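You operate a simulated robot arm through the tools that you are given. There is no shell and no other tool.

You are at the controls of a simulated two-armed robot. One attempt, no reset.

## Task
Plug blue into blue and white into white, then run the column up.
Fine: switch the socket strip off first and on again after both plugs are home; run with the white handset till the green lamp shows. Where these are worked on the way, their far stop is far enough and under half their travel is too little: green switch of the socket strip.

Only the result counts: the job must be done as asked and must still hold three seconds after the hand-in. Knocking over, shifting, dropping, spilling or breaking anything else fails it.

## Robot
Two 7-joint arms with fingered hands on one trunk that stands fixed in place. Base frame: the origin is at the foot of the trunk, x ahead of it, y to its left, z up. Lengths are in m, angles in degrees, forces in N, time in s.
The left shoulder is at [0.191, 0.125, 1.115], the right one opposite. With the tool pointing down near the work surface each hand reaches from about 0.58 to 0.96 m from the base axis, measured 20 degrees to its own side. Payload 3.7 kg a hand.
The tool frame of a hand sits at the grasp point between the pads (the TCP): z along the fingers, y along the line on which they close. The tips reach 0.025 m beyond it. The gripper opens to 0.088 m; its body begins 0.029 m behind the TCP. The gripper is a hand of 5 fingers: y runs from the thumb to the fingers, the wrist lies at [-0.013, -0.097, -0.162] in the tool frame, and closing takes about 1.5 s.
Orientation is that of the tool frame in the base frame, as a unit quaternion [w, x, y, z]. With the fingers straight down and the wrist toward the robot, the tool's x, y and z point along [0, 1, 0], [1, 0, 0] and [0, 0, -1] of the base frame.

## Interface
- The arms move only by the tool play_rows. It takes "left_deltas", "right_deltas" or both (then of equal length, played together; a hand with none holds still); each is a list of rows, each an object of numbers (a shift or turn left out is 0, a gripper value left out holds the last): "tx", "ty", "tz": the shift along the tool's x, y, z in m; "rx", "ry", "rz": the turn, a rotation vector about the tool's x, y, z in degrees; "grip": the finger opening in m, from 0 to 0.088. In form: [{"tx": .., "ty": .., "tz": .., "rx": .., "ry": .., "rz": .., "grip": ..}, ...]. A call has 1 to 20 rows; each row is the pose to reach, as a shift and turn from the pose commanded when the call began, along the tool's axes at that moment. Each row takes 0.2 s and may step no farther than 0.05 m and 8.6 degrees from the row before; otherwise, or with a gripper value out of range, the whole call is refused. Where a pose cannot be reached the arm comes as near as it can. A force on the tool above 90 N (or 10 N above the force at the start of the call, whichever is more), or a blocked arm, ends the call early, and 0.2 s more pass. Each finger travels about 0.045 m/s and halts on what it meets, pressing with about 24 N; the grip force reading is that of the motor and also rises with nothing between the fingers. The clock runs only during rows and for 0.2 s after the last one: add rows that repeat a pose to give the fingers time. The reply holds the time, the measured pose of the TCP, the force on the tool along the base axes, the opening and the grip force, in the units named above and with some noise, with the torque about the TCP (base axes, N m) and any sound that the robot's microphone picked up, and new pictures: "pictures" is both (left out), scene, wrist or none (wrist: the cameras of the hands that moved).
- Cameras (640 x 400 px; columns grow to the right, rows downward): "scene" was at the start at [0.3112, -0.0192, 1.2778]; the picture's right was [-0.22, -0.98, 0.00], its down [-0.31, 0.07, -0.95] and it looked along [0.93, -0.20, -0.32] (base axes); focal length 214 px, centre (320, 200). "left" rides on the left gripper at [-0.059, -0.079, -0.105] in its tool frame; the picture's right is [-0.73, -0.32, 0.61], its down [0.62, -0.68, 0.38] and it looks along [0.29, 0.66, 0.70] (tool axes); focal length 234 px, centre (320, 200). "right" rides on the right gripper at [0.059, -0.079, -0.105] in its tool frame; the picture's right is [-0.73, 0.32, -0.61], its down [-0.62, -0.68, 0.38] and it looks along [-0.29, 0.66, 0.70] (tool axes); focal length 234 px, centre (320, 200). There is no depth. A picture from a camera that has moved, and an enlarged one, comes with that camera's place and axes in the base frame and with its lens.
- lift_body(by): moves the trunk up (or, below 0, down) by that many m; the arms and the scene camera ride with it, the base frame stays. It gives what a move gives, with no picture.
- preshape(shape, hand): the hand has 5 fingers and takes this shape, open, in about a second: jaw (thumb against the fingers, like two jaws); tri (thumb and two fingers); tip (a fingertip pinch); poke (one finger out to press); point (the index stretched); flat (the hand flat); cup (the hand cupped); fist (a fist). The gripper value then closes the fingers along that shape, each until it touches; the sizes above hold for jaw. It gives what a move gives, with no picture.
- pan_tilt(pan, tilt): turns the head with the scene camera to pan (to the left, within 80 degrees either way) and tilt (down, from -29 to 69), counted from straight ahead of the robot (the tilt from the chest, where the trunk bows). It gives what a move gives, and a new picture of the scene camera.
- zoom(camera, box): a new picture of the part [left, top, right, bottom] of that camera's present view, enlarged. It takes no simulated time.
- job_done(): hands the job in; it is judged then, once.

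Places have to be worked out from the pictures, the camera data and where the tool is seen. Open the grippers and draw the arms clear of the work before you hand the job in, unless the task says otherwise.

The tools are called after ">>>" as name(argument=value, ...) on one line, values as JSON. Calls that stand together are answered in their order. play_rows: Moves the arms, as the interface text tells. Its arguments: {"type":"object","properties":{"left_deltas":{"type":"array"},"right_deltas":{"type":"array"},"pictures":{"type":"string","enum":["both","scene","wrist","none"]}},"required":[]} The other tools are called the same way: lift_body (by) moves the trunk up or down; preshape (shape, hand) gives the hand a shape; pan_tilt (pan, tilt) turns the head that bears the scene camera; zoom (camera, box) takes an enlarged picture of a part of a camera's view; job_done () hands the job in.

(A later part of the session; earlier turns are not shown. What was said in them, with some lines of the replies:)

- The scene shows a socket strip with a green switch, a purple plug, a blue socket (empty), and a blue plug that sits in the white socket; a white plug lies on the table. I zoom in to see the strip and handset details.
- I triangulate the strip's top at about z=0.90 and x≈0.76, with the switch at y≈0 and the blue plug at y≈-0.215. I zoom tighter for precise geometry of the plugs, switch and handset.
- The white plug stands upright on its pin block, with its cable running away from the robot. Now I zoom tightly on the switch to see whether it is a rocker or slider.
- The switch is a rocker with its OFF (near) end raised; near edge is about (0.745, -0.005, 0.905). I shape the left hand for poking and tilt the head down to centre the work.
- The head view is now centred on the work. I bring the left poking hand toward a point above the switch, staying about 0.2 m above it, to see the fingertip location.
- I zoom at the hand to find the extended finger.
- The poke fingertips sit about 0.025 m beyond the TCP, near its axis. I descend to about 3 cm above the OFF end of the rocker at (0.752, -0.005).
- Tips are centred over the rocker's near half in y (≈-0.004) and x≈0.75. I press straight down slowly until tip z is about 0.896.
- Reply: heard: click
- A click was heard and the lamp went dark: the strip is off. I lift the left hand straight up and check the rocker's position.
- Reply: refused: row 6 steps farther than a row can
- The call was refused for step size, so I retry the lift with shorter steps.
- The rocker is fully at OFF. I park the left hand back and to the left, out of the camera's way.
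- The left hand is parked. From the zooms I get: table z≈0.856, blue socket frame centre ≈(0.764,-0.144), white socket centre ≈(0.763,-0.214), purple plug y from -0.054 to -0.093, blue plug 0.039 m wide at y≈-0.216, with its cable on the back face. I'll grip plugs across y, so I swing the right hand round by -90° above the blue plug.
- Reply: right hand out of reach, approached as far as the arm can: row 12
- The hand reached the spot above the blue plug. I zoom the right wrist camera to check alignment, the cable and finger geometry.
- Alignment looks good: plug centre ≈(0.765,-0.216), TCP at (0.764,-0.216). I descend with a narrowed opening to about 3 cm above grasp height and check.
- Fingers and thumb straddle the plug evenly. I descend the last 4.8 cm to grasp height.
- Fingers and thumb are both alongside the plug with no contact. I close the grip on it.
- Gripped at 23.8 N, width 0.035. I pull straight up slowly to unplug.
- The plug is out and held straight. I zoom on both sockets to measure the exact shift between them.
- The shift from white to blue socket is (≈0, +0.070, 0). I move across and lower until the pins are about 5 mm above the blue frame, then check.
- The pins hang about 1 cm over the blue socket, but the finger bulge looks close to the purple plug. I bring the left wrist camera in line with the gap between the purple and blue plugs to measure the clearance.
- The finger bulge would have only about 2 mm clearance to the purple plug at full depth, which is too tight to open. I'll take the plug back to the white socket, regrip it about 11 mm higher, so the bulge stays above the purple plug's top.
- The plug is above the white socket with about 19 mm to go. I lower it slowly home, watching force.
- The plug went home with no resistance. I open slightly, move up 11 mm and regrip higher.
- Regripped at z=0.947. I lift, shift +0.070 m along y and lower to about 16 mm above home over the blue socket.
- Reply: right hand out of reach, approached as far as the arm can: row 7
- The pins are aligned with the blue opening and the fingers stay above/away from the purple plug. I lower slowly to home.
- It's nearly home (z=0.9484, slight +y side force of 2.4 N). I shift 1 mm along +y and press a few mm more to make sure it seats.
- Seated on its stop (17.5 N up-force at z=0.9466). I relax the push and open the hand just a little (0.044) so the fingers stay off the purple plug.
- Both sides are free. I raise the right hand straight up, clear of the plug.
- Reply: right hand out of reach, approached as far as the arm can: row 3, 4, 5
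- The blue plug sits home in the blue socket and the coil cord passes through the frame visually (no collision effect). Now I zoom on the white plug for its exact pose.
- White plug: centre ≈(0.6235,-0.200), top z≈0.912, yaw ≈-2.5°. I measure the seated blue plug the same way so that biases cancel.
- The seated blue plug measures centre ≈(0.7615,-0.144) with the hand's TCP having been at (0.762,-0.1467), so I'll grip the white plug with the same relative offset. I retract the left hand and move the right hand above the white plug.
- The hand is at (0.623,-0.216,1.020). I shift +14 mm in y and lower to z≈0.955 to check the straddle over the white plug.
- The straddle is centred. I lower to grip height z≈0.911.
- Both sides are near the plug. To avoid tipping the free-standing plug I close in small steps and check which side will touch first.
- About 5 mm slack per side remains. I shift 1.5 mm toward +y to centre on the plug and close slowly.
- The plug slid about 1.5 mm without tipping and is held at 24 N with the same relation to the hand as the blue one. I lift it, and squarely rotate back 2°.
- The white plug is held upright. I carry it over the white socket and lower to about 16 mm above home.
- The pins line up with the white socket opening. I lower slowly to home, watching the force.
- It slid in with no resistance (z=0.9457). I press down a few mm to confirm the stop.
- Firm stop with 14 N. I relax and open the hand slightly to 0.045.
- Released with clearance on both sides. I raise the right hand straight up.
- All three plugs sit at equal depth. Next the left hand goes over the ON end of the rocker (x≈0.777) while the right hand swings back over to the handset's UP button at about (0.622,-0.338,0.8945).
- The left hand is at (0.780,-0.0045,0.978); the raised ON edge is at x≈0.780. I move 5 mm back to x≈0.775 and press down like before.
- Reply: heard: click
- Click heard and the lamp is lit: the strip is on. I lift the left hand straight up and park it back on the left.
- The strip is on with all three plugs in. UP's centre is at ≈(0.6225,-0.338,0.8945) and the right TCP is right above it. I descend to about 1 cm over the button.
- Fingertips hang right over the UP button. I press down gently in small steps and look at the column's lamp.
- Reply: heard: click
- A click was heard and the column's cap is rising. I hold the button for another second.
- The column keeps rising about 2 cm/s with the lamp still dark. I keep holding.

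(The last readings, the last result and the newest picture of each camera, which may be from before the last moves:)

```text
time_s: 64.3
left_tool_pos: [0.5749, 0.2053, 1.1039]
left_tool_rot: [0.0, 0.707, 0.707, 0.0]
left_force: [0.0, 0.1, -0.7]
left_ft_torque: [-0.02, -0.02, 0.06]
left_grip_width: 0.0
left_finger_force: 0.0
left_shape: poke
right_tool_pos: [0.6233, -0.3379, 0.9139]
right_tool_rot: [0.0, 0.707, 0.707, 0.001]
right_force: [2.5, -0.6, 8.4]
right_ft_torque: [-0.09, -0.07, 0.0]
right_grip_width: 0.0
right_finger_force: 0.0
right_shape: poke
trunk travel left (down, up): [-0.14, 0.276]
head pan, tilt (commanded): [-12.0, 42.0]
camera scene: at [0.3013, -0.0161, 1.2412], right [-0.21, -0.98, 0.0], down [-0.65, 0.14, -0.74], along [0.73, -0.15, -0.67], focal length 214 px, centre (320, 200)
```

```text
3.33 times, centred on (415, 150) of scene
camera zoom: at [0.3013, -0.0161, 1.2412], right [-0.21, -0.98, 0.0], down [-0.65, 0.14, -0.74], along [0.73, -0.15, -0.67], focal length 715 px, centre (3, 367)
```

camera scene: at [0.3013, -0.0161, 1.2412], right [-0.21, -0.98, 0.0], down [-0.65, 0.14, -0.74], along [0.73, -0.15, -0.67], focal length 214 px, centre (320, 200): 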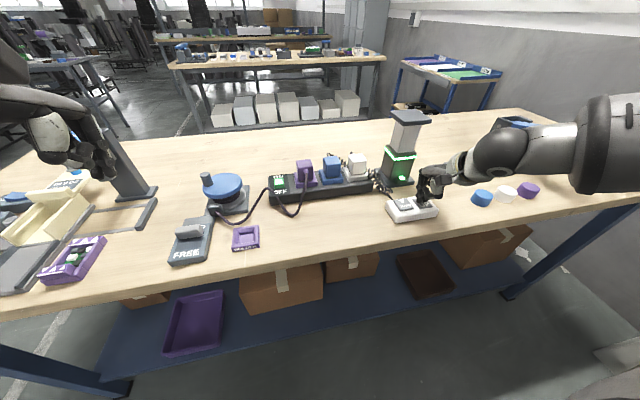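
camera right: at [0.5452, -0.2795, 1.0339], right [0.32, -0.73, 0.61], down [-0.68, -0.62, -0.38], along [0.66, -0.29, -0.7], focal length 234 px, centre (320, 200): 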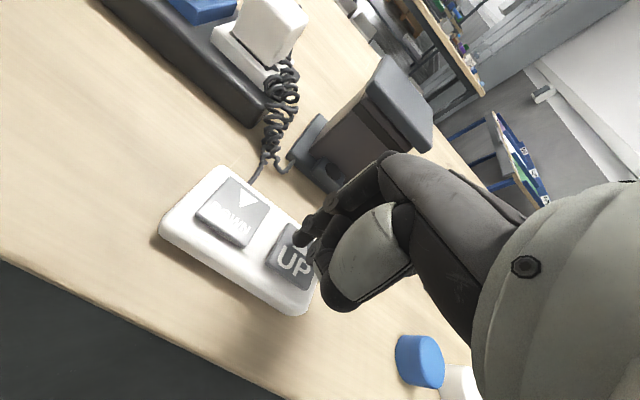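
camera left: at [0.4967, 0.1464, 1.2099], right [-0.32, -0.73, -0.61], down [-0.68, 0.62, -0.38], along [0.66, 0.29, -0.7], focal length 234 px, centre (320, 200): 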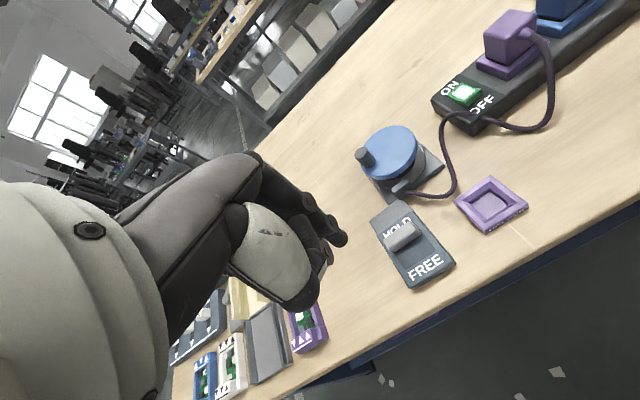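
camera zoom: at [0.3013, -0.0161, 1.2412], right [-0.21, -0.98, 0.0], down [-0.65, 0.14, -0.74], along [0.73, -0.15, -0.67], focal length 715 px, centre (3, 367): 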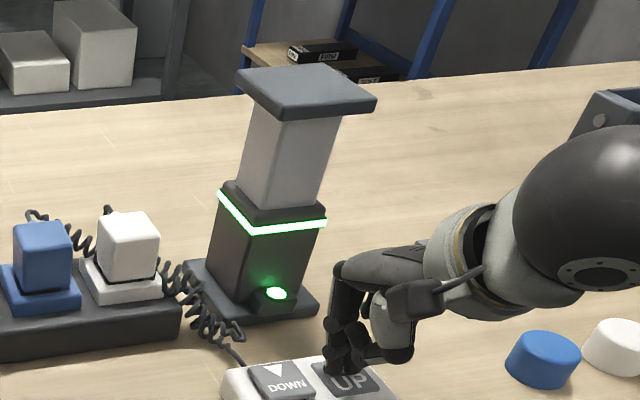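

The green lamp and ring are lit. I release the button by lifting straight up and then drawing the hand back toward the robot.

>>> play_rows(right_deltas=[{"tz": -0.01}, {"tz": -0.03}, {"ty": -0.01, "tz": -0.06}, {"ty": -0.03, "tz": -0.1}, {"ty": -0.06, "tz": -0.135}, {"ty": -0.09, "tz": -0.16}, {"ty": -0.12, "tz": -0.18}, {"ty": -0.15, "tz": -0.2}], pictures="both")

>>> zoom(camera="scene", box=[260, 100, 450, 230])

```text
time_s: 66.1
left_tool_pos: [0.5755, 0.204, 1.1027]
left_tool_rot: [0.0, 0.707, 0.707, 0.0]
left_force: [0.8, 0.5, 1.1]
left_ft_torque: [-0.02, -0.01, -0.04]
left_grip_width: 0.0001
left_finger_force: 0.1
left_shape: poke
right_tool_pos: [0.4734, -0.3386, 1.1158]
right_tool_rot: [0.0, 0.706, 0.708, -0.001]
right_force: [-1.6, -1.0, -0.5]
right_ft_torque: [-0.03, -0.03, 0.01]
right_grip_width: 0.0
right_finger_force: 0.1
right_shape: poke
trunk travel left (down, up): [-0.14, 0.276]
head pan, tilt (commanded): [-12.0, 42.0]
camera scene: at [0.3016, -0.0162, 1.2411], right [-0.21, -0.98, 0.0], down [-0.65, 0.14, -0.74], along [0.73, -0.15, -0.67], focal length 214 px, centre (320, 200)
camera right: at [0.3951, -0.2797, 1.22], right [0.32, -0.73, 0.61], down [-0.68, -0.62, -0.38], along [0.66, -0.29, -0.7], focal length 234 px, centre (320, 200)
```

scene: 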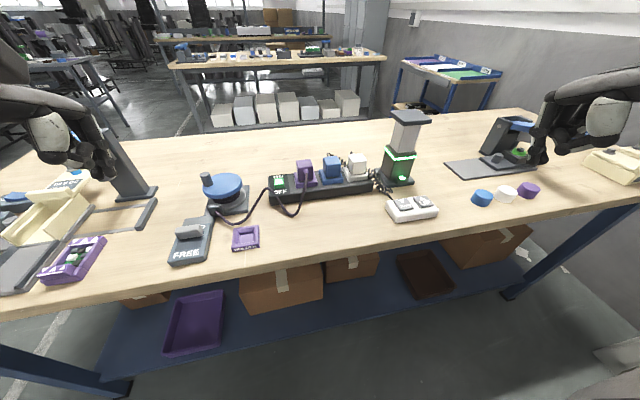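
right: 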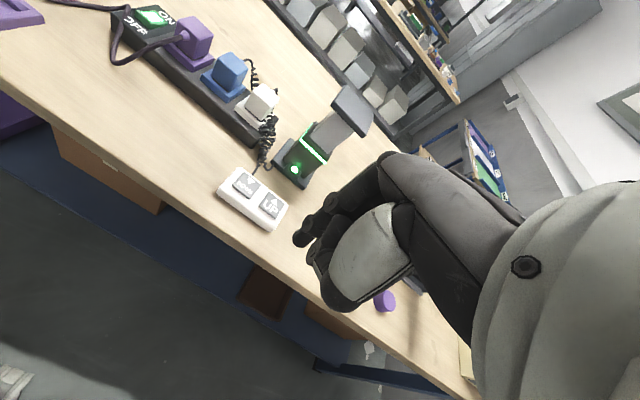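

```text
3.08 times, centred on (355, 165) of scene
camera zoom: at [0.3016, -0.0162, 1.2411], right [-0.21, -0.98, 0.0], down [-0.65, 0.14, -0.74], along [0.73, -0.15, -0.67], focal length 660 px, centre (212, 308)
```

zoom: 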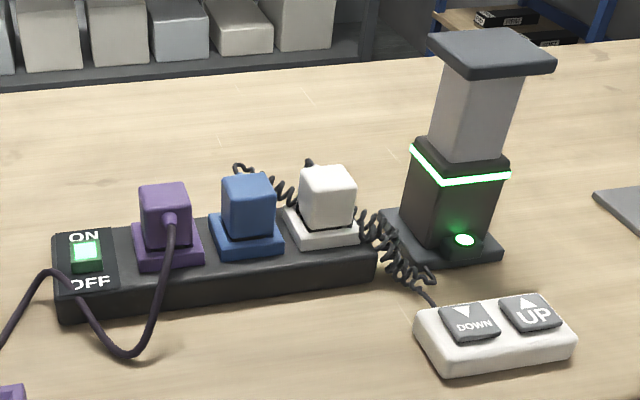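

The lamp stays green after release, strip on, plugs home. I draw both arms farther back and up, then open the hands.

>>> play_rows(left_deltas=[{"ty": -0.02, "tz": -0.03}, {"ty": -0.04, "tz": -0.06}, {"ty": -0.06, "tz": -0.09}, {"ty": -0.08, "tz": -0.12}, {"ty": -0.08, "tz": -0.14}], right_deltas=[{"ty": -0.02, "tz": -0.03}, {"ty": -0.04, "tz": -0.06}, {"ty": -0.06, "tz": -0.08}, {"tx": -0.02, "ty": -0.07, "tz": -0.09}, {"tx": -0.04, "ty": -0.07, "tz": -0.09}], pictures="scene")

>>> preshape(hand="left", shape="jaw")

>>> preshape(hand="right", shape="jaw")

>>> pan_tilt(pan=-12, tilt=30)

>>> zoom(camera="scene", box=[250, 130, 450, 280])

```text
time_s: 67.3
left_tool_pos: [0.4934, 0.2041, 1.2433]
left_tool_rot: [-0.001, 0.707, 0.707, -0.001]
left_force: [0.2, 0.2, 1.3]
left_ft_torque: [0.02, 0.0, 0.03]
left_grip_width: 0.0
left_finger_force: 0.0
left_shape: poke
right_tool_pos: [0.404, -0.3779, 1.2041]
right_tool_rot: [0.0, 0.707, 0.708, -0.001]
right_force: [-0.8, -0.8, 0.2]
right_ft_torque: [0.02, -0.01, 0.02]
right_grip_width: 0.0001
right_finger_force: 0.1
right_shape: poke
trunk travel left (down, up): [-0.14, 0.276]
head pan, tilt (commanded): [-12.0, 42.0]
camera scene: at [0.3021, -0.0169, 1.2409], right [-0.21, -0.98, 0.0], down [-0.65, 0.14, -0.74], along [0.73, -0.15, -0.67], focal length 214 px, centre (320, 200)
```

scene: 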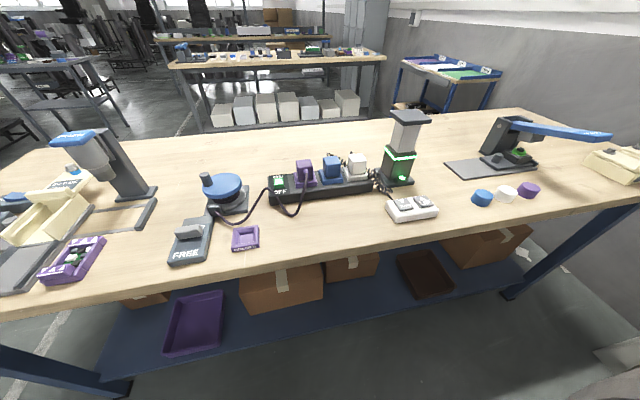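

```text
time_s: 68.2
left_tool_pos: [0.4931, 0.2037, 1.2421]
left_tool_rot: [-0.001, 0.707, 0.707, 0.001]
left_force: [-0.5, -0.4, 0.8]
left_ft_torque: [0.02, 0.02, -0.01]
left_grip_width: 0.0879
left_finger_force: 0.1
left_shape: jaw
right_tool_pos: [0.4038, -0.3789, 1.2044]
right_tool_rot: [-0.001, 0.707, 0.707, 0.0]
right_force: [0.0, 0.3, -0.3]
right_ft_torque: [-0.03, -0.01, -0.01]
right_grip_width: 0.0
right_finger_force: 0.0
right_shape: poke
trunk travel left (down, up): [-0.14, 0.276]
head pan, tilt (commanded): [-12.0, 42.0]
```

```text
time_s: 69.1
left_tool_pos: [0.4932, 0.205, 1.2437]
left_tool_rot: [0.001, 0.708, 0.707, 0.0]
left_force: [0.2, -0.3, 0.4]
left_ft_torque: [-0.03, 0.03, -0.02]
left_grip_width: 0.0878
left_finger_force: 0.0
left_shape: jaw
right_tool_pos: [0.4041, -0.3784, 1.2036]
right_tool_rot: [0.001, 0.708, 0.706, 0.001]
right_force: [0.4, -0.4, -0.8]
right_ft_torque: [0.02, -0.03, 0.02]
right_grip_width: 0.0879
right_finger_force: 0.0
right_shape: jaw
trunk travel left (down, up): [-0.14, 0.276]
head pan, tilt (commanded): [-12.0, 42.0]
```

```text
time_s: 69.8
left_tool_pos: [0.4931, 0.2038, 1.243]
left_tool_rot: [0.0, 0.707, 0.707, 0.0]
left_force: [0.5, -0.3, -0.4]
left_ft_torque: [0.03, -0.02, -0.04]
left_grip_width: 0.0879
left_finger_force: 0.1
left_shape: jaw
right_tool_pos: [0.4057, -0.3777, 1.2039]
right_tool_rot: [0.0, 0.707, 0.707, 0.0]
right_force: [-0.2, -0.9, 0.2]
right_ft_torque: [0.0, 0.0, -0.02]
right_grip_width: 0.0879
right_finger_force: 0.0
right_shape: jaw
trunk travel left (down, up): [-0.14, 0.276]
head pan, tilt (commanded): [-12.0, 30.0]
camera scene: at [0.3085, -0.018, 1.2592], right [-0.21, -0.98, 0.0], down [-0.49, 0.1, -0.87], along [0.85, -0.18, -0.5], focal length 214 px, centre (320, 200)
```

scene: 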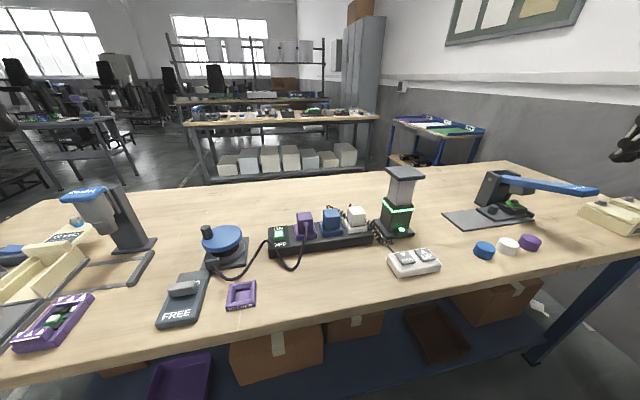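

```text
2.67 times, centred on (350, 205) of scene
camera zoom: at [0.3085, -0.018, 1.2592], right [-0.21, -0.98, 0.0], down [-0.49, 0.1, -0.87], along [0.85, -0.18, -0.5], focal length 572 px, centre (240, 187)
```

zoom: 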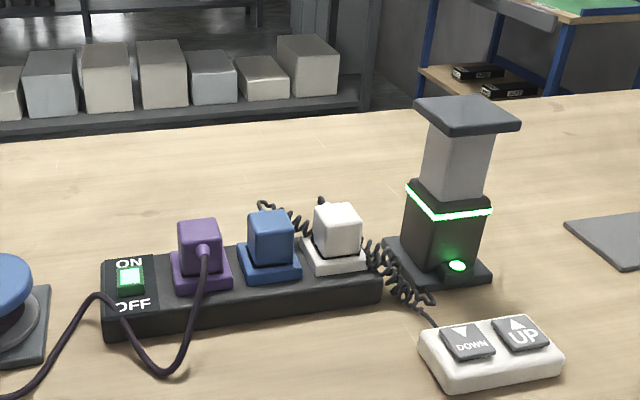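

Both arms are clear with open hands, blue is in blue, white is in white, the strip is lit ON, the column is up and its green lamp shows steadily. Nothing else has moved, so I hand the job in.

>>> job_done()

```text
The job is handed in.
```

The job is handed in. The blue plug is in the blue socket and the white plug is in the white socket. The column is up, and its green lamp was still lit about five seconds after I released the button.

- **Switch:** I set the socket strip to OFF first. I set it back to ON once both plugs were pressed to their stops. Each press clicked, and the strip's own light confirmed it.
- **Blue plug:** It started in the white socket. I returned it there once to grip it higher, because the fingers would have been too close to the purple plug. I then seated it in the blue socket.
- **Column:** I held UP on the white handset until the green lamp came on, then let go.

In the last pictures nothing else on the bench had shifted. Both arms are drawn back with the hands open.
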